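You operate a simulated robot arm through the tools that you are given. There is no shell and no other tool.

You run a simulated two-armed robot. Do the job below in one go: nothing can be reset, and whatever is moved stays where it is left.

JOB
Mount the orange hank taut on the swift and clip its end.
Fine: push the sliding peg right in first, draw it out after; the yarn clip goes in the white cup by the swift; the other hanks stay; the table's other dials, levers and buttons end as they began.

Only the result counts: the job must be done as asked and must still hold three seconds after the hand-in. Knocking over, shifting, dropping, spilling or breaking anything else fails it.

ROBOT AND FRAMES
Two 7-joint arms with fingered hands on one trunk that stands fixed in place. Base frame: the origin is at the foot of the trunk, x ahead of it, y to its left, z up. Readings come in m, degrees, newtons and seconds.
The left shoulder is at [0.05, 0.214, 0.869], the right one opposite. Each reaches about 1.212 m from its shoulder. Payload 3 kg a hand.
The TCP of each hand is the grasp point between the finger pads, 0.026 m short of the fingertips. In the tool frame z runs along the fingers and y along their closing line. The gripper opens to 0.132 m; its body begins 0.073 m behind the TCP. The gripper is a hand of 3 fingers: y runs from the thumb to the fingers, the wrist lies at [0, 0, -0.229] in the tool frame, and closing takes about 1.5 s.
Orientation is that of the tool frame in the base frame, as [roll, pitch, yaw] about the fixed x, y, z axes, in that order (R = Rz(yaw) Ry(pitch) Rx(roll)). With the fingers straight down and closing along the base's y, the tool's x points along the base's -x, its y along +y and its z along -z.

CONTROLS
- The arms move only by the tool jog_arm. It takes "left_deltas", "right_deltas" or both (then of equal length, played together; a hand with none holds still); each is a list of rows, each an object (a shift or turn left out is 0, a gripper value left out holds the last) with "dr": the turn, a rotation vector about the tool's x, y, z in units of 4 degrees (1.0 is 4 degrees), a list of three; "slide": the shift along the tool's x, y, z in units of 20 mm (1.0 is 20 mm), a list of three; "claw": the opening, from 0 (shut) to 1 (fully open). In form: [{"dr": [ax, ay, az], "slide": [tx, ty, tz], "claw": claw}, ...]. A call has 1 to 20 rows; each row shifts and turns the commanded pose from where the row before left it, along the tool's axes as they then stand. A call with a number of a shift or a turn outside -1 to 1 is refused whole. Rows are played at 5 a second. More than 0.05 m and 8.6 degrees between two rows, or a gripper value outside its range, and nothing of the call is played. A pose out of reach is approached as far as the arm can. The call stops where the force on the tool passes 40 N (or 10 N more than at its start, if that is more) or the arm is blocked; 0.2 s more then pass. The fingers move at their own pace (about 0.072 m/s each) and stop on an object; they squeeze with about 23 N. The grip force told is the motor's: it shows also when the fingers shut on nothing. Time passes only in rows, and 0.2 s behind the last, so rows that do not move let the fingers close. It gives the time, the measured TCP pose, the force on the tool (base axes), the opening and the grip force at its end, in the units of the frame above (readings bear some noise), with the torque about the TCP (base axes, N m) and any sound that the robot's microphone picked up, and new pictures: "pictures" is both (left out), scene, wrist or none (wrist: the cameras of the hands that moved).
- Cameras (640 x 400 px; columns grow to the right, rows downward): "scene" is now at [0.0284, -0.0106, 1.4958]; the picture's right is [-0.09, -1.00, 0.00], its down [-0.74, 0.07, -0.67] and it looks along [0.66, -0.06, -0.75] (base axes); focal length 340 px, centre (320, 200). "left" rides on the left gripper at [-0.061, 0.003, -0.092] in its tool frame; the picture's right is [-0.05, -1.00, 0.00], its down [0.83, -0.04, -0.56] and it looks along [0.55, -0.03, 0.83] (tool axes); focal length 230 px, centre (320, 200). "right" rides on the right gripper at [0.061, 0.003, -0.092] in its tool frame; the picture's right is [-0.05, 1.00, 0.00], its down [-0.83, -0.04, -0.56] and it looks along [-0.55, -0.03, 0.83] (tool axes); focal length 230 px, centre (320, 200). There is no depth. A picture from a camera that has moved, and an enlarged one, comes with that camera's place and axes in the base frame and with its lens. The place of the scene camera against the robot may be out by one fixed shift of up to 0.012 m in any direction.
- preshape(shape, hand): the hand has 3 fingers and takes this shape, open, in about a second: jaw (thumb against the fingers, like two jaws); tri (thumb and two fingers); tip (a fingertip pinch); poke (one finger out to press); point (the index stretched); flat (the hand flat); cup (the hand cupped); fist (a fist). The gripper value then closes the fingers along that shape, each until it touches; the sizes above hold for jaw. It gives what a move gives, with no picture.
- pan_tilt(pan, tilt): turns the head with the scene camera to pan (to the left, within 86 degrees either way) and tilt (down, from -29 to 69), counted from straight ahead of the robot. It gives what a move gives, and a new picture of the scene camera.
- inspect(camera, box): a new picture of the part [left, top, right, bottom] of that camera's present view, enlarged. No time passes.
- finish_job(): hands the job in; it is judged then, once.

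Nothing tells you positions but the pictures and the camera data. Unless the task says otherwise, let go and move clear before handing in.

The tools are called after "Call:" as a command line: name --argument value ..., lists and objects as JSON in quotes. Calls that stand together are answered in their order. jog_arm: Moves the arms, as the interface text tells. Its arguments: {"type":"object","properties":{"left_deltas":{"type":"array","items":{"type":"object","properties":{"dr":{"type":"array","items":{"type":"number"}},"slide":{"type":"array","items":{"type":"number"}},"claw":{"type":"number"}}}},"right_deltas":{"type":"array","items":{"type":"object","properties":{"dr":{"type":"array","items":{"type":"number"}},"slide":{"type":"array","items":{"type":"number"}},"claw":{"type":"number"}}}},"pictures":{"type":"string","enum":["both","scene","wrist","none"]}},"required":[]} The other tools are called the same way: preshape (shape, hand) gives the hand a shape; pan_tilt (pan, tilt) turns the head that bears the scene camera; inspect (camera, box) takes an enlarged picture of a part of a camera's view; finish_job () hands the job in.

At the start:

```text
time: 0.0
left_eef_pos: [0.6235, 0.0917, 1.0883]
left_ee_rot: [180.0, 0.0, 169.9]
left_ft_force: [-0.8, 0.9, -0.9]
left_wrist_torque: [-0.04, -0.04, -0.03]
left_opening: 0.1319
left_finger_force: 0.0
left_shape: jaw
right_eef_pos: [0.6378, -0.3925, 1.0731]
right_ee_rot: [180.0, 0.1, 170.2]
right_ft_force: [0.0, 0.4, 0.3]
right_wrist_torque: [0.01, -0.02, 0.02]
right_opening: 0.1317
right_finger_force: 0.0
right_shape: jaw
head pan, tilt (commanded): [-5.3, 48.2]
```

scene: 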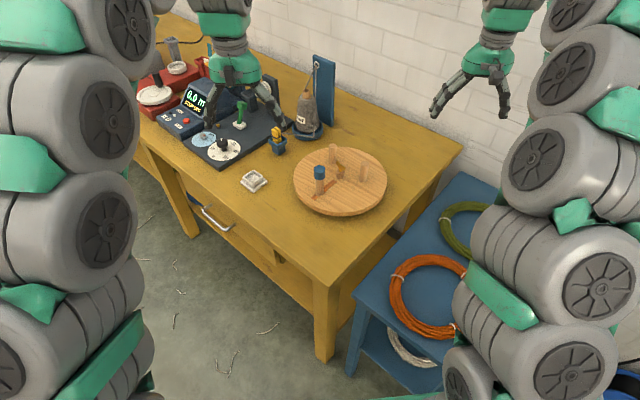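
right: 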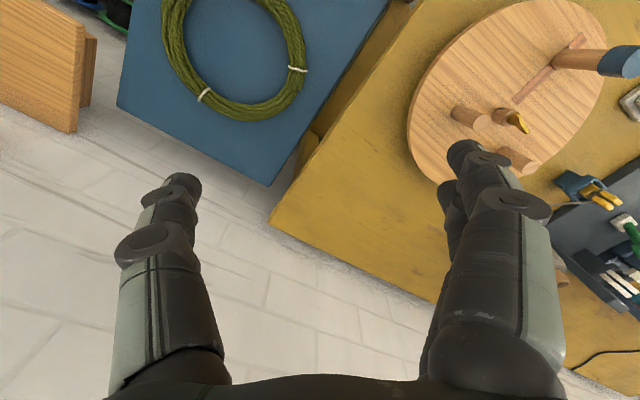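
left: 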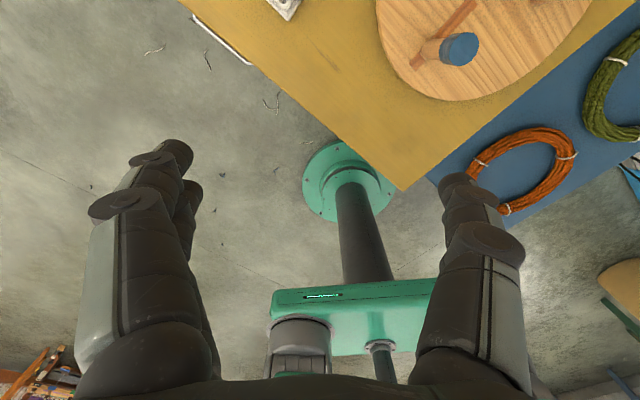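

I see a wooden swift disc with three pegs (one blue-capped, in a slot) on a yellow table, with an orange hank on a blue shelf to the right. I'll look closer at the swift, clip, cup and hank before moving.

Call:
inspect --camera "scene" --box '[230, 110, 410, 222]'

Call:
inspect --camera "scene" --box '[340, 190, 500, 380]'

Call:
inspect --camera "scene" --box '[130, 30, 350, 200]'

Call:
inspect --camera "right" --box '[400, 0, 640, 220]'

Call:
inspect --camera "left" --box '[360, 0, 640, 220]'

```text
3.56 times, centred on (320, 166) of scene
camera zoom: at [0.0284, -0.0106, 1.4958], right [-0.09, -1.0, 0.0], down [-0.74, 0.07, -0.67], along [0.66, -0.06, -0.75], focal length 1210 px, centre (320, 321)
```

zoom: 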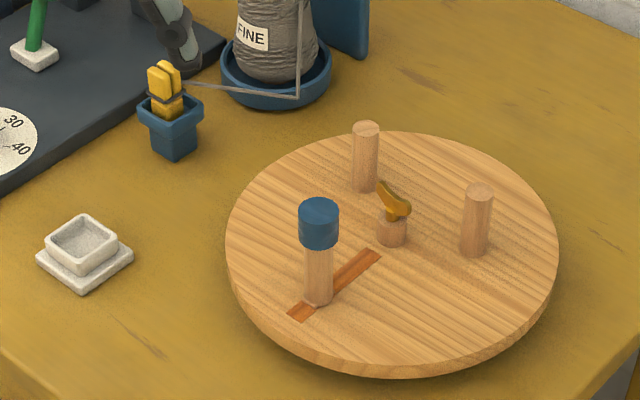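

```text
2.11 times, centred on (420, 285) of scene
camera zoom: at [0.0284, -0.0106, 1.4958], right [-0.09, -1.0, 0.0], down [-0.74, 0.07, -0.67], along [0.66, -0.06, -0.75], focal length 716 px, centre (110, 21)
```

zoom: 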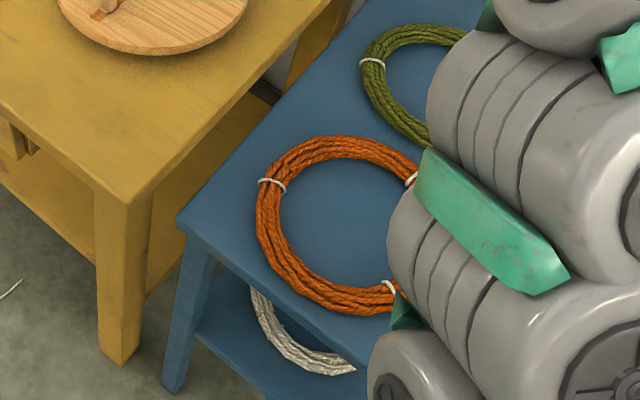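

```text
2.35 times, centred on (240, 115) of scene
camera zoom: at [0.0284, -0.0106, 1.4958], right [-0.09, -1.0, 0.0], down [-0.74, 0.07, -0.67], along [0.66, -0.06, -0.75], focal length 801 px, centre (508, 400)
```

zoom: 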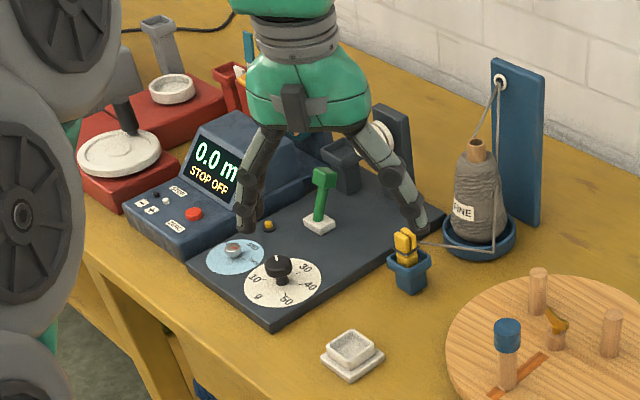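

```text
1.82 times, centred on (520, 110) of right
camera zoom: at [0.5786, -0.3787, 1.1656], right [0.22, 0.97, 0.0], down [0.81, -0.19, 0.56], along [0.54, -0.12, -0.83], focal length 418 px, centre (-44, 364)
```

zoom: 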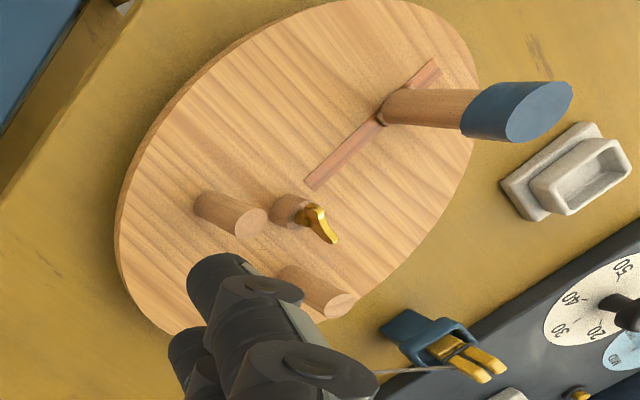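

```text
1.82 times, centred on (500, 110) of left
camera zoom: at [0.684, 0.0834, 1.1813], right [-0.12, -0.99, 0.0], down [-0.83, 0.1, 0.56], along [-0.55, 0.07, -0.83], focal length 418 px, centre (-7, 364)
```

zoom: 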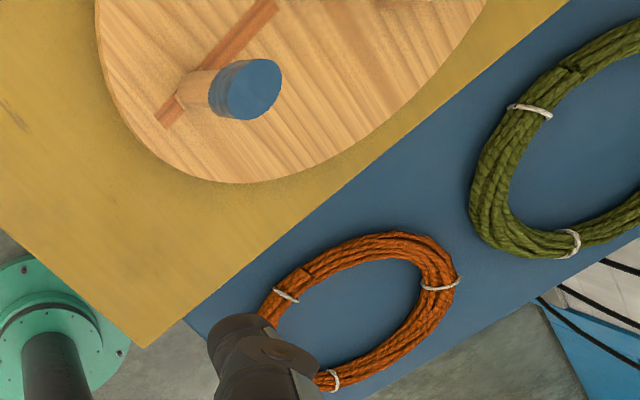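

The right arm hides part of the hank. I'll turn the head to see the shelf and the floor region better.

Call:
pan_tilt --pan -25 --tilt 50

Call:
inspect --camera "scene" --box '[200, 100, 520, 300]'

Call:
inspect --camera "right" --box '[80, 0, 400, 200]'

```text
time: 0.8
left_eef_pos: [0.6244, 0.0915, 1.0882]
left_ee_rot: [-180.0, 0.0, 170.0]
left_ft_force: [0.0, 0.4, 0.5]
left_wrist_torque: [0.02, -0.01, 0.0]
left_opening: 0.1319
left_finger_force: 0.0
left_shape: jaw
right_eef_pos: [0.6384, -0.392, 1.0741]
right_ee_rot: [180.0, -0.1, 170.1]
right_ft_force: [0.2, 0.4, -0.1]
right_wrist_torque: [-0.02, 0.0, 0.03]
right_opening: 0.1317
right_finger_force: 0.1
right_shape: jaw
head pan, tilt (commanded): [-25.0, 50.0]
camera scene: at [0.0199, -0.0359, 1.4934], right [-0.42, -0.91, 0.0], down [-0.69, 0.32, -0.64], along [0.58, -0.27, -0.77], focal length 340 px, centre (320, 200)
```

scene: 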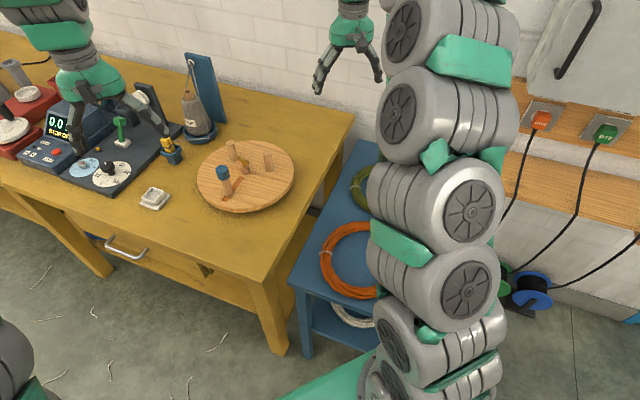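

```text
2.00 times, centred on (360, 200) of scene
camera zoom: at [0.0199, -0.0359, 1.4934], right [-0.42, -0.91, 0.0], down [-0.69, 0.32, -0.64], along [0.58, -0.27, -0.77], focal length 680 px, centre (240, 200)
```

zoom: 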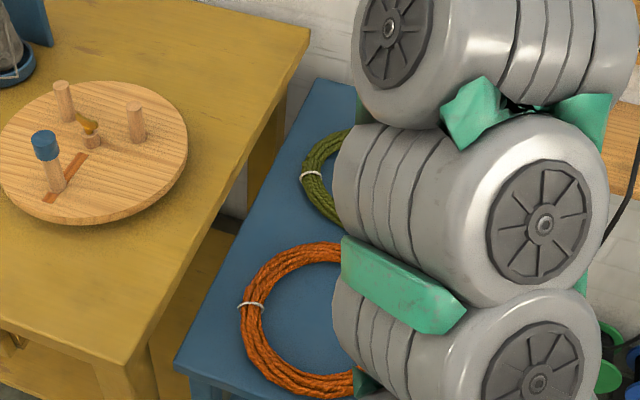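

```text
2.00 times, centred on (240, 100) of right
camera zoom: at [0.5786, -0.3787, 1.1656], right [0.22, 0.97, 0.0], down [0.81, -0.19, 0.56], along [0.54, -0.12, -0.83], focal length 460 px, centre (480, 400)
```

zoom: 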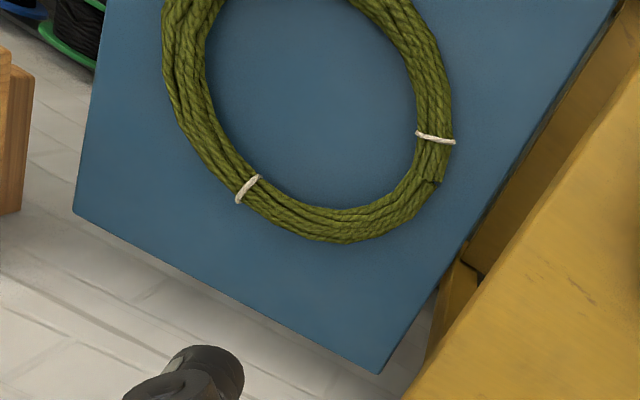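

The swift top is near (0.73, -0.13, 0.80) and the orange hank near (0.38, -0.34, 0.69). I'll swing the right arm outward and up a little, so that the hank becomes visible.

Call:
jog_arm --right_deltas '[{"slide": [0.1, -1, -0.2]}, {"slide": [0.1, -1, -0.2]}, {"slide": [0.1, -1, -0.2]}, {"slide": [0.1, -1, -0.2]}, {"slide": [0.1, -1, -0.2]}, {"slide": [0.1, -1, -0.2]}, {"slide": [0.1, -1, -0.2]}, {"slide": [0.1, -1, -0.2]}, {"slide": [0.1, -1, -0.2]}, {"slide": [0.1, -1, -0.2]}, {"slide": [0.1, -1, -0.2]}, {"slide": [0.1, -1, -0.2]}]' --pictures "both"

```text
time: 3.4
left_eef_pos: [0.6242, 0.0906, 1.0882]
left_ee_rot: [179.9, 0.0, 170.1]
left_ft_force: [-0.3, 0.3, 0.6]
left_wrist_torque: [-0.02, 0.01, 0.01]
left_opening: 0.1318
left_finger_force: 0.1
left_shape: jaw
right_eef_pos: [0.5726, -0.6239, 1.1206]
right_ee_rot: [-180.0, 0.0, 170.1]
right_ft_force: [0.4, -0.3, 0.2]
right_wrist_torque: [-0.01, 0.02, 0.01]
right_opening: 0.1319
right_finger_force: 0.0
right_shape: jaw
head pan, tilt (commanded): [-25.0, 50.0]
camera scene: at [0.0199, -0.0359, 1.4934], right [-0.42, -0.91, 0.0], down [-0.69, 0.32, -0.64], along [0.58, -0.27, -0.77], focal length 340 px, centre (320, 200)
camera right: at [0.5128, -0.6105, 1.2128], right [0.22, 0.97, 0.0], down [0.81, -0.19, 0.55], along [0.54, -0.12, -0.83], focal length 230 px, centre (320, 200)
```

scene: 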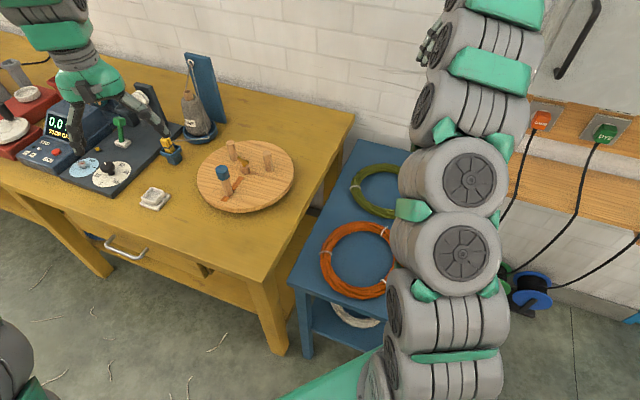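
right: 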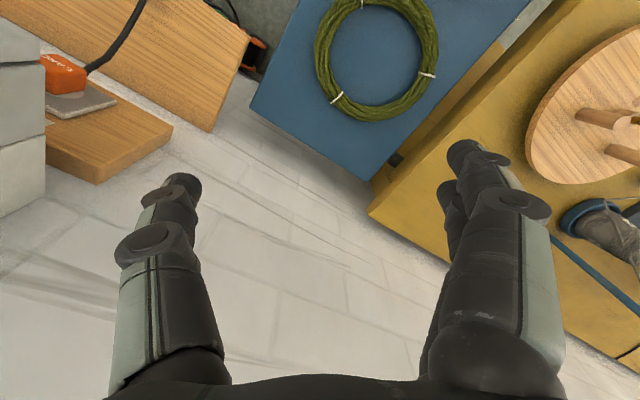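

The hank is mostly in view now. I'll zoom in on it and the shelf.

Call:
inspect --camera "scene" --box '[290, 150, 420, 350]'

Call:
inspect --camera "scene" --box '[300, 210, 400, 310]'

Call:
inspect --camera "scene" --box '[140, 120, 300, 220]'

Call:
inspect --camera "left" --box '[400, 80, 640, 230]'

```text
2.00 times, centred on (355, 250) of scene
camera zoom: at [0.0199, -0.0359, 1.4934], right [-0.42, -0.91, 0.0], down [-0.69, 0.32, -0.64], along [0.58, -0.27, -0.77], focal length 680 px, centre (250, 100)
```

zoom: 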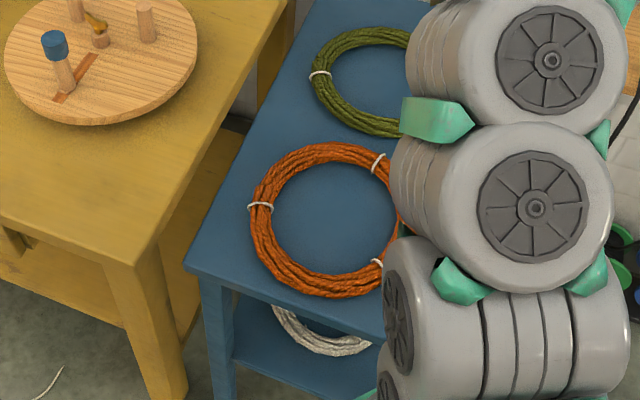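

```text
4.00 times, centred on (350, 260) of scene
camera zoom: at [0.0199, -0.0359, 1.4934], right [-0.42, -0.91, 0.0], down [-0.69, 0.32, -0.64], along [0.58, -0.27, -0.77], focal length 1361 px, centre (200, -40)
```

zoom: 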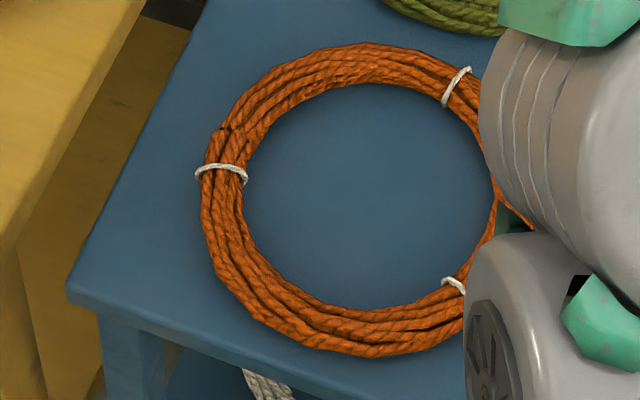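

```text
4.00 times, centred on (220, 170) of scene
camera zoom: at [0.0199, -0.0359, 1.4934], right [-0.42, -0.91, 0.0], down [-0.69, 0.32, -0.64], along [0.58, -0.27, -0.77], focal length 1361 px, centre (720, 320)
```

zoom: 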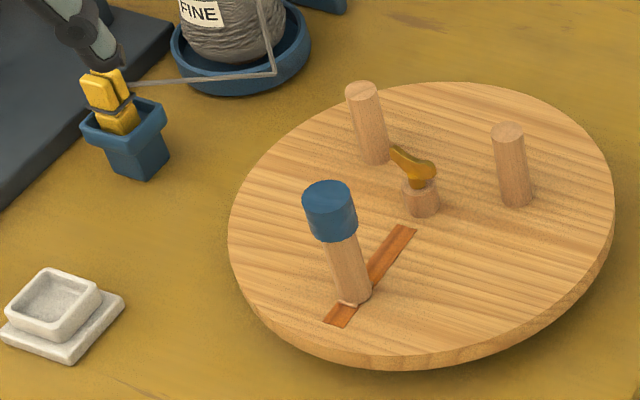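

```text
2.67 times, centred on (520, 155) of left
camera zoom: at [0.684, 0.0836, 1.1813], right [-0.12, -0.99, 0.0], down [-0.83, 0.1, 0.56], along [-0.55, 0.07, -0.83], focal length 614 px, centre (-213, 320)
```

zoom: 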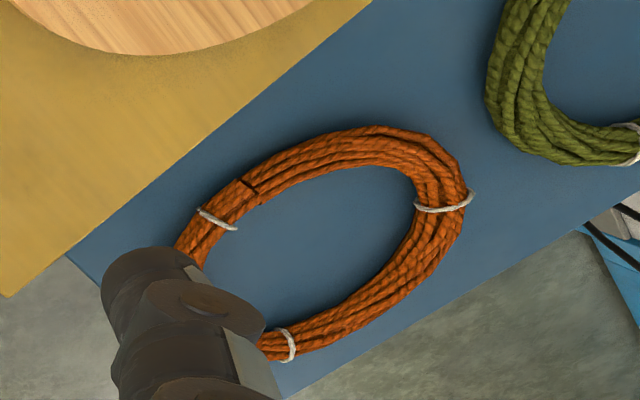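

The hank shows three white ties and no clip of its own. There's a gold piece on the swift's hub, a yellow clip in a blue holder and an empty white cup. I'll bring the left hand high beyond the swift, so its camera looks down on the hub.

Call:
jog_arm --left_deltas '[{"slide": [0, 0, -1]}, {"slide": [-0.97, -0.63, -0.1]}, {"slide": [-0.97, -0.63, -0.1]}, {"slide": [-0.97, -0.63, -0.1]}, {"slide": [-0.97, -0.63, -0.1]}, {"slide": [-0.97, -0.63, -0.1]}, {"slide": [-0.97, -0.63, -0.1]}, {"slide": [-0.97, -0.63, -0.1]}, {"slide": [-0.97, -0.63, -0.1]}, {"slide": [-0.97, -0.63, -0.1]}, {"slide": [-0.97, -0.63, -0.1]}, {"slide": [-0.97, -0.63, -0.1]}, {"slide": [-0.97, -0.63, -0.1]}, {"slide": [-0.97, -0.63, -0.1]}]'

```text
time: 6.4
left_eef_pos: [0.7008, 0.0211, 1.1178]
left_ee_rot: [179.9, -0.1, 170.0]
left_ft_force: [-0.6, -0.6, -0.2]
left_wrist_torque: [-0.04, 0.04, -0.01]
left_opening: 0.1318
left_finger_force: 0.0
left_shape: jaw
left hand out of reach, approached as far as the arm can: row 6, 7, 8, 9, 10, 11, 12, 13, 14
right_eef_pos: [0.573, -0.6239, 1.12]
right_ee_rot: [-180.0, 0.0, 170.0]
right_ft_force: [-0.3, 0.2, 0.2]
right_wrist_torque: [0.0, 0.01, 0.01]
right_opening: 0.1318
right_finger_force: 0.0
right_shape: jaw
head pan, tilt (commanded): [-25.0, 50.0]
camera scene: at [0.0199, -0.0359, 1.4934], right [-0.42, -0.91, 0.0], down [-0.69, 0.32, -0.64], along [0.58, -0.27, -0.77], focal length 340 px, centre (320, 200)
camera left: at [0.7615, 0.0133, 1.2114], right [-0.12, -0.99, 0.0], down [-0.83, 0.1, 0.56], along [-0.55, 0.07, -0.83], focal length 230 px, centre (320, 200)
```

scene: 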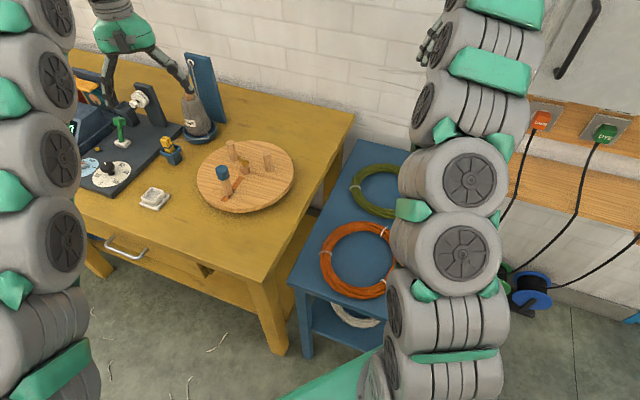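
left: 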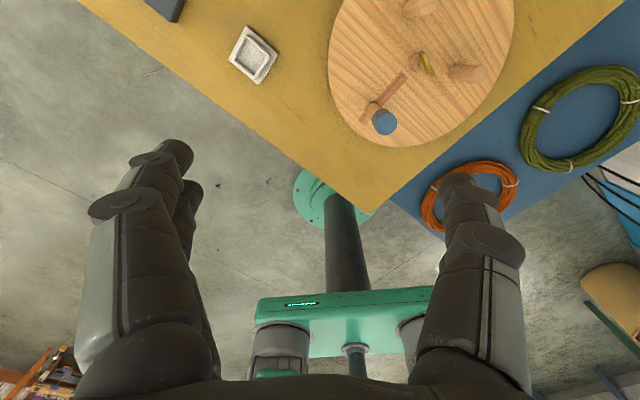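

The left hand stopped at its limit at this height. I'll inspect the new left view of the hub, white cup and hank.

Call:
inspect --camera "left" --box '[320, 0, 520, 150]'

Call:
inspect --camera "left" --box '[380, 20, 480, 100]'

Call:
inspect --camera "left" --box '[400, 130, 540, 250]'

Call:
inspect --camera "scene" --box '[80, 50, 240, 220]'

```text
2.67 times, centred on (420, 75) of left
camera zoom: at [0.7615, 0.0133, 1.2114], right [-0.12, -0.99, 0.0], down [-0.83, 0.1, 0.56], along [-0.55, 0.07, -0.83], focal length 614 px, centre (53, 533)
```

zoom: 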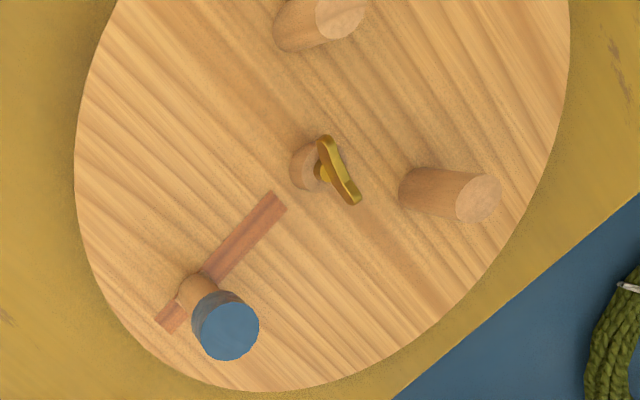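

```text
5.00 times, centred on (430, 60) of left
camera zoom: at [0.7615, 0.0133, 1.2114], right [-0.12, -0.99, 0.0], down [-0.83, 0.1, 0.56], along [-0.55, 0.07, -0.83], focal length 1150 px, centre (-230, 900)
```

zoom: 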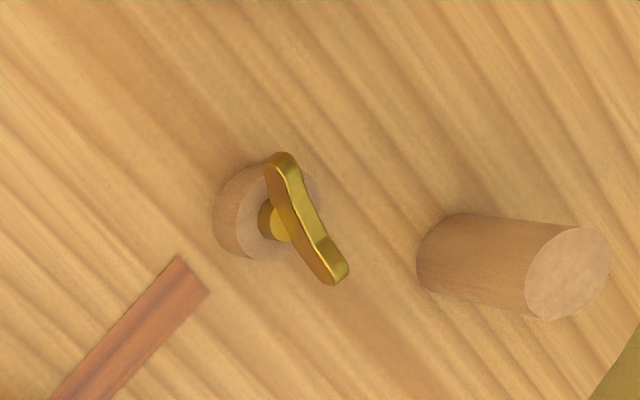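

```text
3.33 times, centred on (470, 190) of left
camera zoom: at [0.7615, 0.0133, 1.2114], right [-0.12, -0.99, 0.0], down [-0.83, 0.1, 0.56], along [-0.55, 0.07, -0.83], focal length 767 px, centre (-180, 233)
```

zoom: 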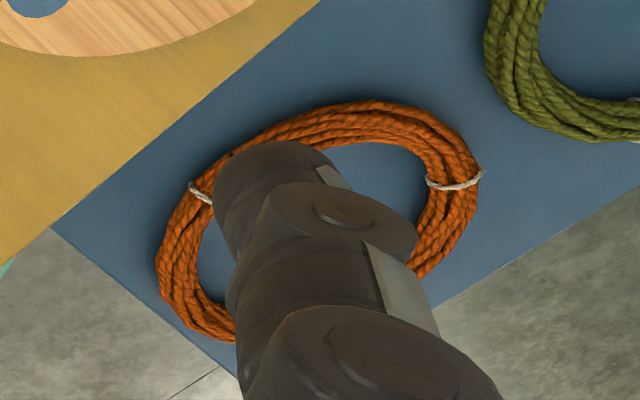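

```text
2.35 times, centred on (160, 135) of scene
camera zoom: at [0.0199, -0.0359, 1.4934], right [-0.42, -0.91, 0.0], down [-0.69, 0.32, -0.64], along [0.58, -0.27, -0.77], focal length 801 px, centre (696, 353)
```

zoom: 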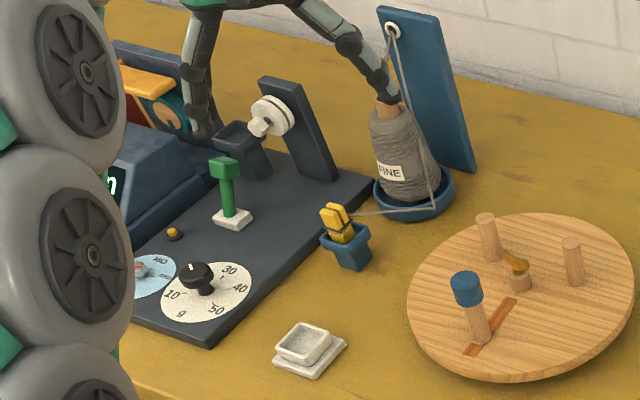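

The gold part looks like a wing lever on the hub, and the yellow clip sits in the blue holder with a grey thread. I'll take the left hand back to its own side and bring the right hand's camera over the swift for a close look at both.

Call:
jog_arm --left_deltas '[{"slide": [0.4, 1, 0]}, {"slide": [0.4, 1, 0]}, {"slide": [0.4, 1, 0]}, {"slide": [0.4, 1, 0]}, {"slide": [0.4, 1, 0]}, {"slide": [0.4, 1, 0]}, {"slide": [0.4, 1, 0]}, {"slide": [0.4, 1, 0]}]' --pictures "none"

```text
time: 8.2
left_eef_pos: [0.6653, 0.1889, 1.1186]
left_ee_rot: [-179.8, -0.1, 170.0]
left_ft_force: [0.4, 0.6, -0.1]
left_wrist_torque: [0.0, 0.02, -0.01]
left_opening: 0.1319
left_finger_force: 0.1
left_shape: jaw
right_eef_pos: [0.5715, -0.625, 1.1202]
right_ee_rot: [-179.9, 0.0, 170.1]
right_ft_force: [0.4, -0.3, 0.1]
right_wrist_torque: [0.0, -0.01, -0.02]
right_opening: 0.132
right_finger_force: 0.1
right_shape: jaw
head pan, tilt (commanded): [-25.0, 50.0]
```

The left hand is clear. Now I'll bring the right hand in over the swift's near side for a camera look.

Call:
jog_arm --right_deltas '[{"slide": [0.11, 1, 0.2]}, {"slide": [0.11, 1, 0.2]}, {"slide": [0.11, 1, 0.2]}, {"slide": [0.11, 1, 0.2]}, {"slide": [0.11, 1, 0.2]}, {"slide": [0.11, 1, 0.2]}, {"slide": [0.11, 1, 0.2]}, {"slide": [0.11, 1, 0.2]}, {"slide": [0.11, 1, 0.2]}, {"slide": [0.11, 1, 0.2]}, {"slide": [0.11, 1, 0.2]}, {"slide": [0.11, 1, 0.2]}, {"slide": [0.11, 1, 0.2]}, {"slide": [0.11, 1, 0.2]}, {"slide": [0.11, 1, 0.2]}, {"slide": [0.11, 1, 0.2]}, {"slide": [0.11, 1, 0.2]}, {"slide": [0.11, 1, 0.2]}, {"slide": [0.11, 1, 0.2]}, {"slide": [0.11, 1, 0.2]}]'

Call:
inspect --camera "right" --box '[320, 0, 640, 200]'

```text
time: 12.4
left_eef_pos: [0.6641, 0.1894, 1.1182]
left_ee_rot: [180.0, 0.0, 170.0]
left_ft_force: [-0.7, 0.4, -0.2]
left_wrist_torque: [0.0, -0.03, 0.02]
left_opening: 0.1321
left_finger_force: 0.0
left_shape: jaw
right_eef_pos: [0.5968, -0.2212, 1.0405]
right_ee_rot: [179.9, 0.0, 170.0]
right_ft_force: [0.3, 0.1, 1.0]
right_wrist_torque: [0.02, 0.02, -0.01]
right_opening: 0.1319
right_finger_force: 0.1
right_shape: jaw
head pan, tilt (commanded): [-25.0, 50.0]
camera scene: at [0.0199, -0.0359, 1.4934], right [-0.42, -0.91, 0.0], down [-0.69, 0.32, -0.64], along [0.58, -0.27, -0.77], focal length 340 px, centre (320, 200)
camera right: at [0.5385, -0.2082, 1.1337], right [0.22, 0.97, 0.0], down [0.81, -0.19, 0.56], along [0.54, -0.12, -0.83], focal length 230 px, centre (320, 200)
```

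scene: 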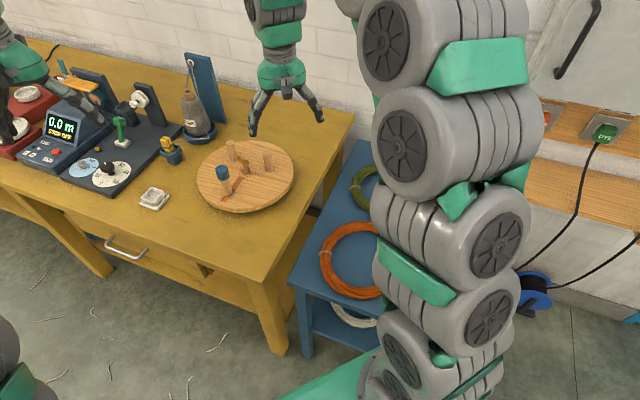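
right: 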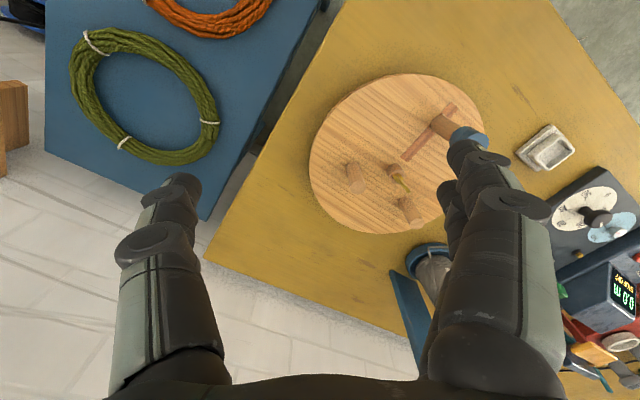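

```text
2.00 times, centred on (480, 100) of right
camera zoom: at [0.5385, -0.2082, 1.1337], right [0.22, 0.97, 0.0], down [0.81, -0.19, 0.56], along [0.54, -0.12, -0.83], focal length 460 px, centre (0, 400)
```

zoom: 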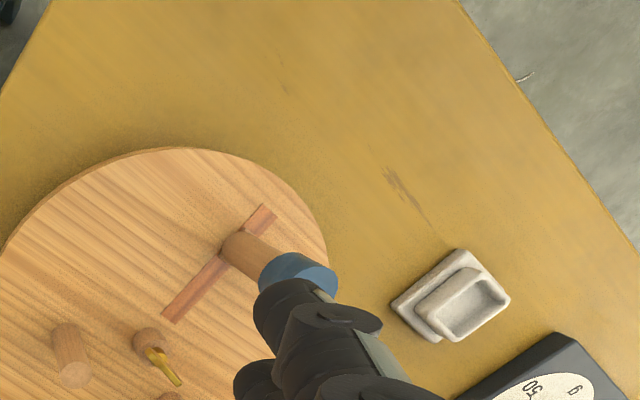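

I'll shift the right hand a bit further left, so that the yellow clip and the gold piece show between the fingers.

Call:
jog_arm --right_deltas '[{"slide": [0.1, 1, 0]}, {"slide": [0.1, 1, 0]}, {"slide": [0.1, 1, 0]}, {"slide": [0.1, 1, 0]}, {"slide": [0.1, 1, 0]}, {"slide": [0.1, 1, 0]}, {"slide": [0.1, 1, 0]}]' --pictures "wrist"

Call:
inspect --camera "right" --box '[220, 80, 460, 240]'

Call:
inspect --camera "right" --box '[320, 160, 440, 240]'

```text
time: 14.0
left_eef_pos: [0.6653, 0.1899, 1.1181]
left_ee_rot: [180.0, 0.0, 169.9]
left_ft_force: [0.7, 0.7, -0.3]
left_wrist_torque: [-0.02, 0.0, 0.02]
left_opening: 0.1319
left_finger_force: 0.0
left_shape: jaw
right_eef_pos: [0.6071, -0.0818, 1.0417]
right_ee_rot: [-179.9, -0.2, 170.0]
right_ft_force: [0.6, -1.1, -0.2]
right_wrist_torque: [-0.01, 0.01, -0.01]
right_opening: 0.1318
right_finger_force: 0.0
right_shape: jaw
head pan, tilt (commanded): [-25.0, 50.0]
camera right: at [0.5482, -0.0686, 1.1344], right [0.22, 0.97, 0.0], down [0.81, -0.19, 0.55], along [0.54, -0.12, -0.83], focal length 230 px, centre (320, 200)
```

right: 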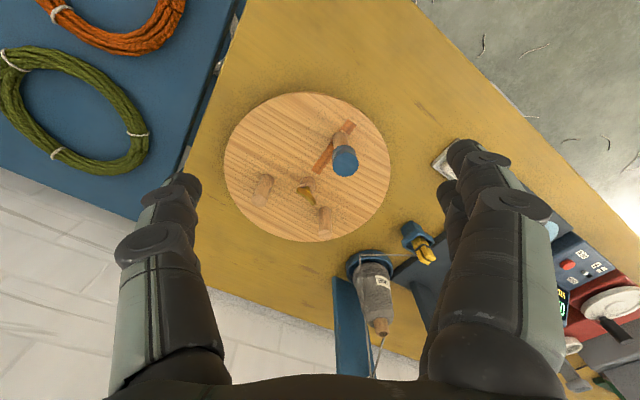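

```text
2.50 times, centred on (340, 160) of right
camera zoom: at [0.5482, -0.0686, 1.1344], right [0.22, 0.97, 0.0], down [0.81, -0.19, 0.55], along [0.54, -0.12, -0.83], focal length 575 px, centre (270, 300)
```

zoom: 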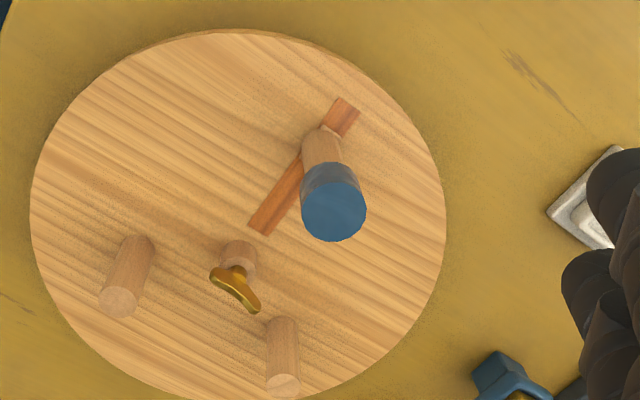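

```text
5.00 times, centred on (380, 200) of right
camera zoom: at [0.5482, -0.0686, 1.1344], right [0.22, 0.97, 0.0], down [0.81, -0.19, 0.55], along [0.54, -0.12, -0.83], focal length 1150 px, centre (20, 200)
```

zoom: 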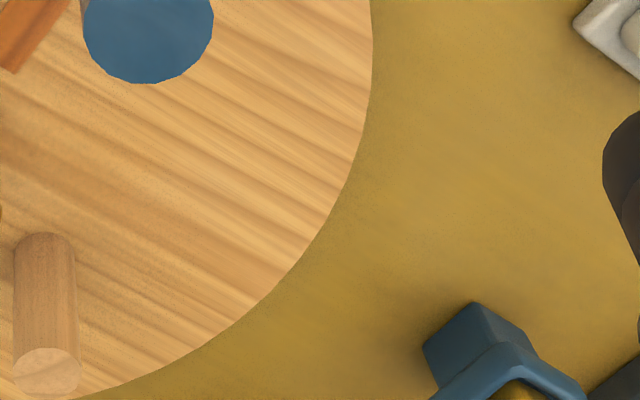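

Call:
inspect --camera "right" --box '[380, 200, 450, 280]'

Call:
inspect --camera "right" --box '[285, 160, 335, 220]'

Call:
inspect --camera "right" --box '[0, 0, 200, 190]'

Call:
inspect --camera "left" --box '[0, 0, 640, 400]'

```text
5.00 times, centred on (415, 240) of right
camera zoom: at [0.5482, -0.0686, 1.1344], right [0.22, 0.97, 0.0], down [0.81, -0.19, 0.55], along [0.54, -0.12, -0.83], focal length 1150 px, centre (-155, 0)
```

zoom: 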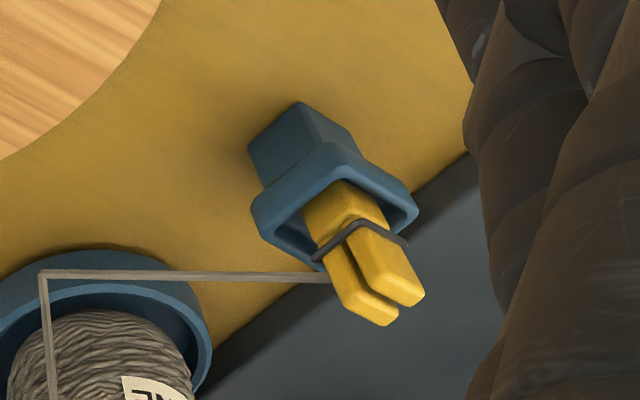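

```text
6.67 times, centred on (310, 190) of right
camera zoom: at [0.5482, -0.0686, 1.1344], right [0.22, 0.97, 0.0], down [0.81, -0.19, 0.55], along [0.54, -0.12, -0.83], focal length 1534 px, centre (387, 267)
```

zoom: 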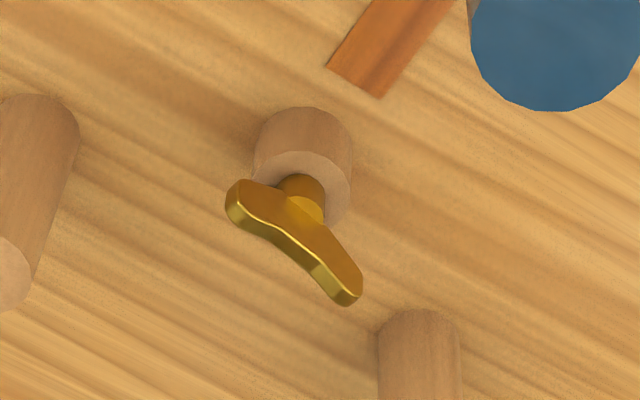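

```text
2.11 times, centred on (100, 95) of right
camera zoom: at [0.5482, -0.0686, 1.1344], right [0.22, 0.97, 0.0], down [0.81, -0.19, 0.55], along [0.54, -0.12, -0.83], focal length 484 px, centre (783, 421)
```

zoom: 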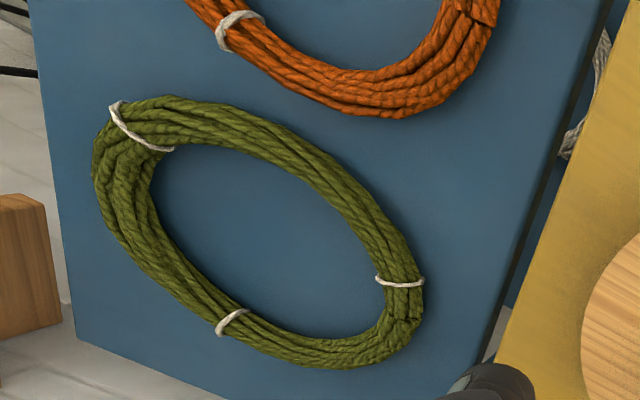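

```text
1.00 times, centred on (320, 200) of left (not enlarged: the box is as wide or as high as the picture)
camera zoom: at [0.7247, 0.1818, 1.2116], right [-0.12, -0.99, 0.0], down [-0.83, 0.1, 0.56], along [-0.55, 0.07, -0.83], focal length 230 px, centre (320, 200)
```

zoom: 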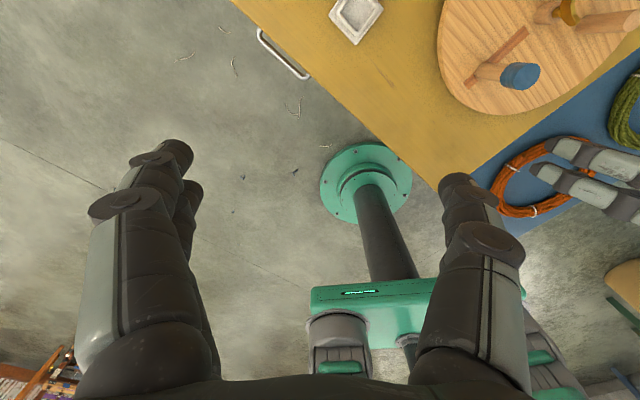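

The gold part is a wing nut on the hub, and the yellow clip with the grey yarn stands in a blue holder. I'll look round the rest of the room for any other clip before acting.

Call:
pan_tilt --pan 25 --tilt 40

Call:
inspect --camera "scene" --box '[250, 30, 570, 230]'

```text
time: 15.2
left_eef_pos: [0.6648, 0.1898, 1.1182]
left_ee_rot: [179.9, 0.1, 170.0]
left_ft_force: [1.1, -0.3, -0.1]
left_wrist_torque: [0.0, -0.03, 0.01]
left_opening: 0.1318
left_finger_force: 0.1
left_shape: jaw
right_eef_pos: [0.6093, -0.0821, 1.0418]
right_ee_rot: [-179.9, 0.1, 170.1]
right_ft_force: [0.1, 0.2, -0.4]
right_wrist_torque: [-0.02, 0.01, 0.0]
right_opening: 0.132
right_finger_force: 0.1
right_shape: jaw
head pan, tilt (commanded): [25.0, 40.0]
camera scene: at [0.0272, 0.0325, 1.5076], right [0.42, -0.91, 0.0], down [-0.58, -0.27, -0.77], along [0.69, 0.32, -0.64], focal length 340 px, centre (320, 200)
```

scene: 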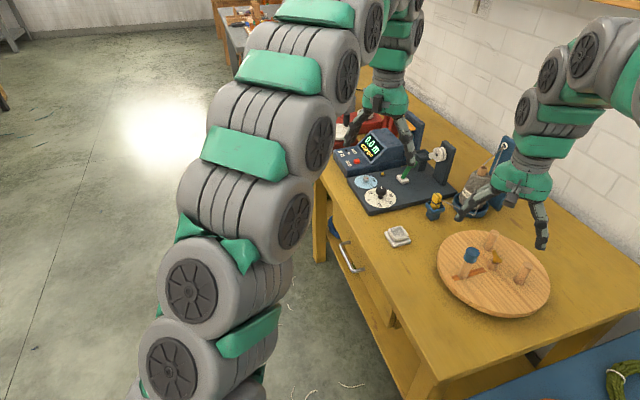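

```text
2.00 times, centred on (410, 130) of scene
camera zoom: at [0.0272, 0.0325, 1.5076], right [0.42, -0.91, 0.0], down [-0.58, -0.27, -0.77], along [0.69, 0.32, -0.64], focal length 680 px, centre (140, 340)
```

zoom: 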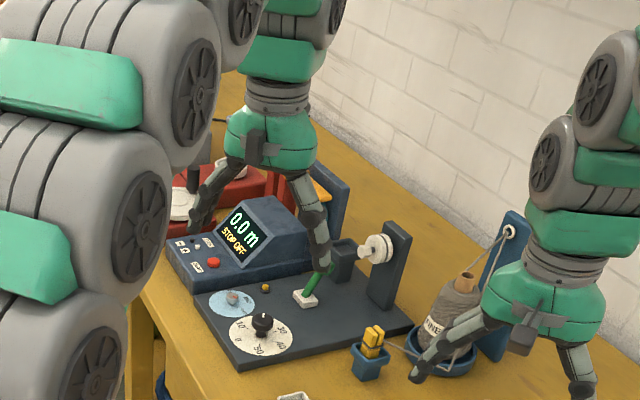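

I take the yellow clothes-peg style clip in the blue holder as the yarn clip, and the empty white square cup as its goal. First I'll take the right hand back above the hank and out of the left hand's way.

Call:
jog_arm --right_deltas '[{"slide": [0.843, -0.921, 0]}, {"slide": [0.843, -0.921, 0]}, {"slide": [0.843, -0.921, 0]}, {"slide": [0.843, -0.921, 0]}, {"slide": [0.843, -0.921, 0]}, {"slide": [0.843, -0.921, 0]}, {"slide": [0.843, -0.921, 0]}, {"slide": [0.843, -0.921, 0]}, {"slide": [0.843, -0.921, 0]}, {"slide": [0.843, -0.921, 0]}, {"slide": [0, 0, 1]}, {"slide": [0, 0, 1]}, {"slide": [0, 0, 1]}]' --pictures "wrist"

Call:
pan_tilt --pan -5 --tilt 48

```text
time: 18.0
left_eef_pos: [0.6643, 0.1899, 1.1197]
left_ee_rot: [180.0, -0.1, 170.0]
left_ft_force: [0.8, -0.4, 0.2]
left_wrist_torque: [-0.01, 0.03, 0.01]
left_opening: 0.1319
left_finger_force: 0.2
left_shape: jaw
right_eef_pos: [0.4106, -0.2332, 0.981]
right_ee_rot: [-180.0, -0.1, 170.1]
right_ft_force: [0.1, 0.9, -0.8]
right_wrist_torque: [-0.02, 0.01, 0.02]
right_opening: 0.1317
right_finger_force: 0.1
right_shape: jaw
head pan, tilt (commanded): [25.0, 40.0]
camera right: at [0.3522, -0.2209, 1.073], right [0.22, 0.97, 0.0], down [0.81, -0.19, 0.55], along [0.54, -0.12, -0.83], focal length 230 px, centre (320, 200)
```

right: 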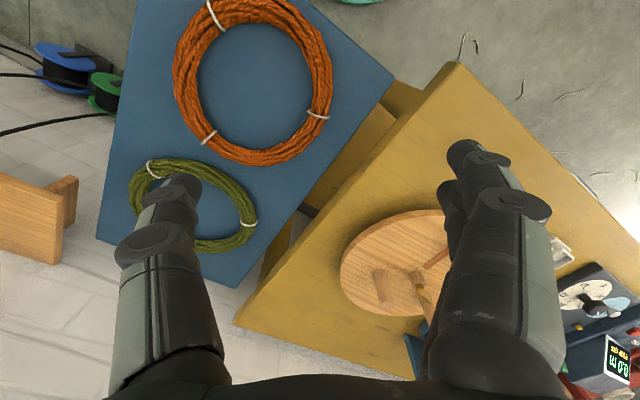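

```text
time: 19.0
left_eef_pos: [0.6636, 0.1889, 1.118]
left_ee_rot: [-180.0, -0.1, 170.0]
left_ft_force: [-0.2, -0.5, -0.1]
left_wrist_torque: [-0.03, 0.0, 0.04]
left_opening: 0.132
left_finger_force: 0.1
left_shape: jaw
right_eef_pos: [0.4124, -0.2342, 0.9822]
right_ee_rot: [180.0, 0.0, 170.1]
right_ft_force: [-0.6, -0.4, 0.3]
right_wrist_torque: [-0.02, 0.0, -0.03]
right_opening: 0.1321
right_finger_force: 0.1
right_shape: jaw
head pan, tilt (commanded): [-5.0, 48.0]
camera scene: at [0.0286, -0.0102, 1.4962], right [-0.09, -1.0, 0.0], down [-0.74, 0.06, -0.67], along [0.67, -0.06, -0.74], focal length 340 px, centre (320, 200)
```

scene: 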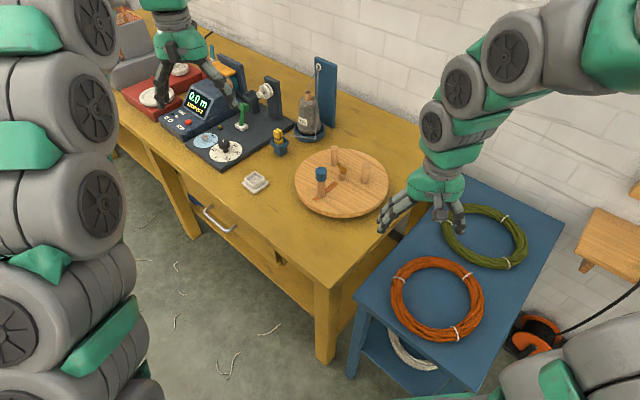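

Now the whole hank is in view. I'll zoom in on it from both cameras to fix its centre and height.

Call:
inspect --camera "scene" --box '[370, 230, 530, 360]'

Call:
inspect --camera "right" --box '[150, 0, 350, 180]'

```text
3.08 times, centred on (450, 295) of scene
camera zoom: at [0.0286, -0.0102, 1.4962], right [-0.09, -1.0, 0.0], down [-0.74, 0.06, -0.67], along [0.67, -0.06, -0.74], focal length 1047 px, centre (-80, -92)
```

zoom: 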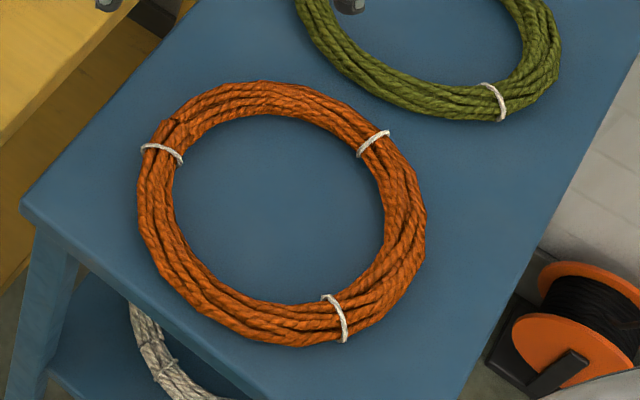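

```text
2.22 times, centred on (250, 90) of right
camera zoom: at [0.3523, -0.221, 1.0737], right [0.22, 0.97, 0.0], down [0.81, -0.19, 0.56], along [0.54, -0.12, -0.83], focal length 511 px, centre (476, 444)
```

zoom: 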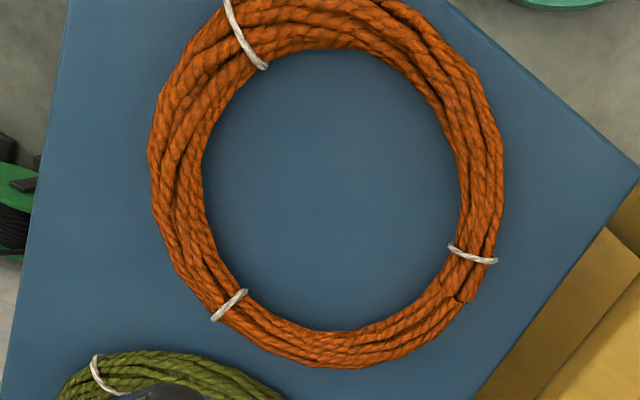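

The hank's centre is near (0.388, -0.330), its mean radius about 0.098 m and its top near z 0.715. First job is the sliding peg: I'll turn the left hand so its fingers close across the slot, and bring it above the blue cap.

Call:
jog_arm --left_deltas '[{"dr": [0, 0, 0.97]}, {"dr": [0, 0, 0.97]}, {"dr": [0, 0, 0.97]}, {"dr": [0, 0, 0.97]}, {"dr": [0, 0, 0.97]}, {"dr": [0, 0, 0.97]}, {"dr": [0, 0, 0.97]}, {"dr": [0, 0, 0.97]}, {"dr": [0, 0, 0.97]}, {"slide": [-0.8, -0.84, 0.63]}, {"slide": [-0.8, -0.84, 0.63]}, {"slide": [-0.8, -0.84, 0.63]}, {"slide": [-0.8, -0.84, 0.63]}, {"slide": [-0.8, -0.84, 0.63]}, {"slide": [-0.8, -0.84, 0.63]}, {"slide": [-0.8, -0.84, 0.63]}, {"slide": [-0.8, -0.84, 0.63]}, {"slide": [-0.8, -0.84, 0.63]}, {"slide": [-0.8, -0.84, 0.63]}, {"slide": [-0.8, -0.84, 0.63]}]'

```text
time: 23.2
left_eef_pos: [0.6592, -0.0671, 0.9789]
left_ee_rot: [-180.0, 0.2, 135.0]
left_ft_force: [0.0, 0.5, 0.1]
left_wrist_torque: [0.0, 0.01, 0.0]
left_opening: 0.1321
left_finger_force: 0.0
left_shape: jaw
right_eef_pos: [0.411, -0.2339, 0.9817]
right_ee_rot: [179.9, 0.0, 170.2]
right_ft_force: [0.1, -0.4, 0.2]
right_wrist_torque: [-0.02, 0.04, -0.02]
right_opening: 0.1317
right_finger_force: 0.1
right_shape: jaw
head pan, tilt (commanded): [-5.0, 48.0]
camera scene: at [0.0286, -0.0103, 1.4961], right [-0.09, -1.0, 0.0], down [-0.74, 0.06, -0.67], along [0.67, -0.06, -0.74], focal length 340 px, centre (320, 200)
camera left: at [0.7045, -0.1082, 1.0722], right [-0.67, -0.74, 0.0], down [-0.62, 0.56, 0.55], along [-0.41, 0.37, -0.83], focal length 230 px, centre (320, 200)
```

scene: 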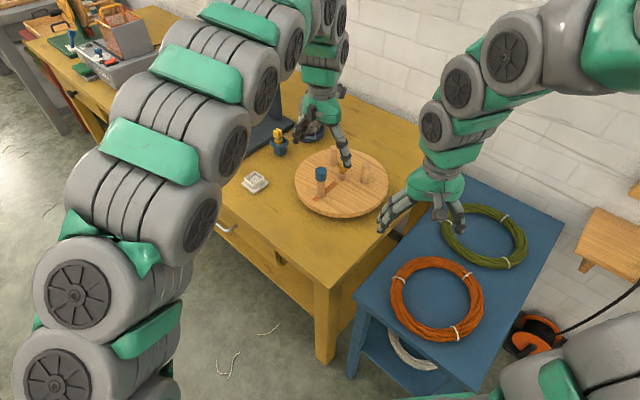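
left: 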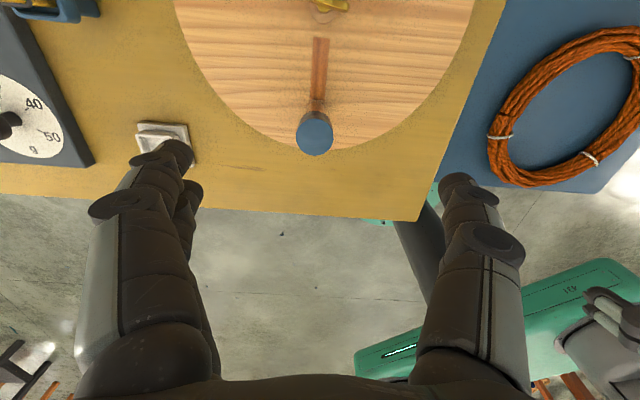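

The cap sits at about (0.664, -0.065), nearly under the left TCP. I'll trim sideways and lower around the cap.

Call:
jog_arm --left_deltas '[{"slide": [-0.15, 0.2, 0.8]}, {"slide": [0, 0, 1]}, {"slide": [0, 0, 1]}, {"slide": [0, 0, 1]}, {"slide": [0, 0, 1]}]'

Call:
inspect --camera "left" --box '[180, 60, 460, 260]'

```text
time: 24.4
left_eef_pos: [0.6627, -0.0653, 0.8826]
left_ee_rot: [-180.0, 0.1, 135.2]
left_ft_force: [0.6, -0.1, 0.1]
left_wrist_torque: [-0.01, 0.0, -0.02]
left_opening: 0.1321
left_finger_force: 0.1
left_shape: jaw
right_eef_pos: [0.4108, -0.2336, 0.9804]
right_ee_rot: [-180.0, 0.0, 170.1]
right_ft_force: [0.9, 0.2, -0.5]
right_wrist_torque: [0.02, 0.01, 0.02]
right_opening: 0.132
right_finger_force: 0.1
right_shape: jaw
head pan, tilt (commanded): [-5.0, 48.0]
camera scene: at [0.0286, -0.0103, 1.4961], right [-0.09, -1.0, 0.0], down [-0.74, 0.06, -0.67], along [0.67, -0.06, -0.74], focal length 340 px, centre (320, 200)
camera left: at [0.7085, -0.1063, 0.9762], right [-0.67, -0.74, 0.0], down [-0.62, 0.56, 0.56], along [-0.41, 0.37, -0.83], focal length 230 px, centre (320, 200)
```

scene: 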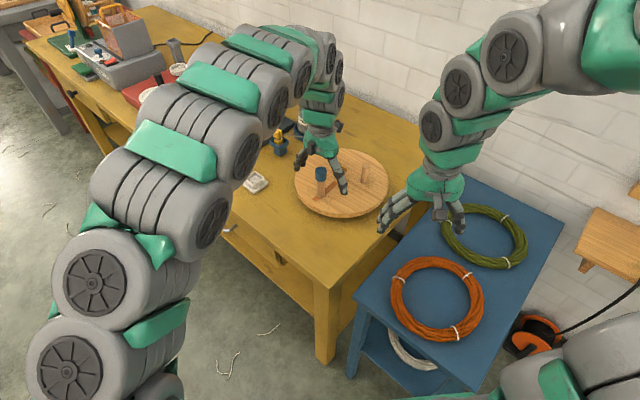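
left: 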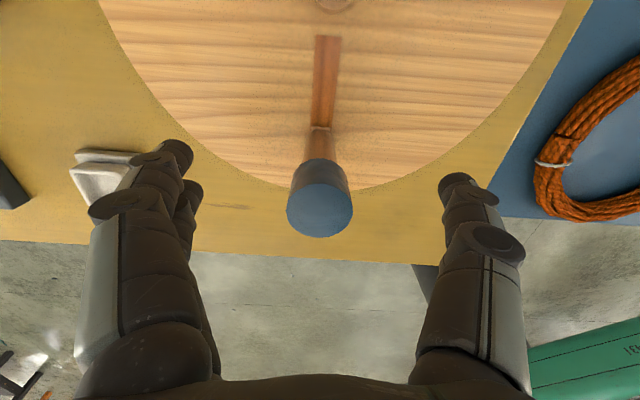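

```text
2.00 times, centred on (320, 160) of left
camera zoom: at [0.7085, -0.1063, 0.9762], right [-0.67, -0.74, 0.0], down [-0.62, 0.56, 0.56], along [-0.41, 0.37, -0.83], focal length 460 px, centre (320, 280)
```

zoom: 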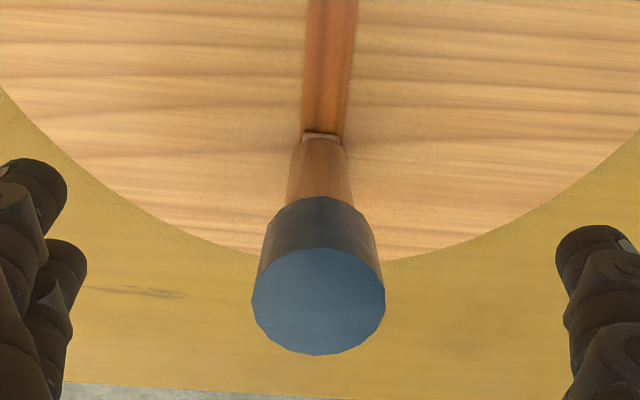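

The cap is at (0.667, -0.069), top near z 0.90. I'll centre on it and close the fingers.

Call:
jog_arm --left_deltas '[{"slide": [-0.27, 0, 0]}, {"claw": 0}, {"claw": 0}, {"claw": 0}, {"claw": 0}, {"claw": 0}, {"claw": 0}, {"claw": 0}, {"claw": 0}]' --pictures "wrist"

```text
time: 26.4
left_eef_pos: [0.6672, -0.0687, 0.8835]
left_ee_rot: [-180.0, -0.1, 135.2]
left_ft_force: [0.3, -1.4, -11.2]
left_wrist_torque: [-0.07, 0.0, 0.04]
left_opening: 0.0179
left_finger_force: 23.2
left_shape: jaw
right_eef_pos: [0.4115, -0.2341, 0.9814]
right_ee_rot: [180.0, 0.0, 170.1]
right_ft_force: [-0.7, -0.5, 0.2]
right_wrist_torque: [-0.01, -0.02, 0.02]
right_opening: 0.1318
right_finger_force: 0.0
right_shape: jaw
head pan, tilt (commanded): [-5.0, 48.0]
camera left: at [0.7123, -0.1102, 0.9761], right [-0.67, -0.74, 0.0], down [-0.62, 0.56, 0.56], along [-0.41, 0.37, -0.83], focal length 230 px, centre (320, 200)
```

left: 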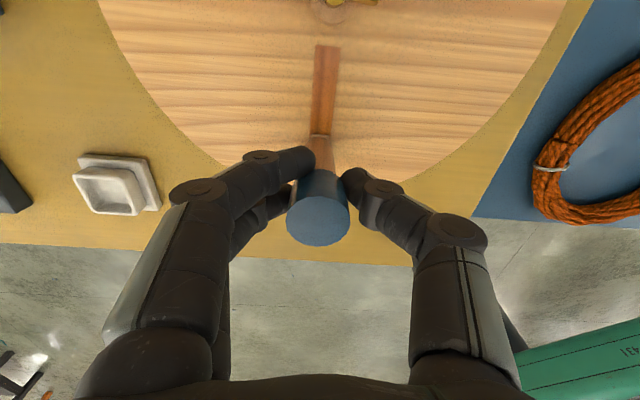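

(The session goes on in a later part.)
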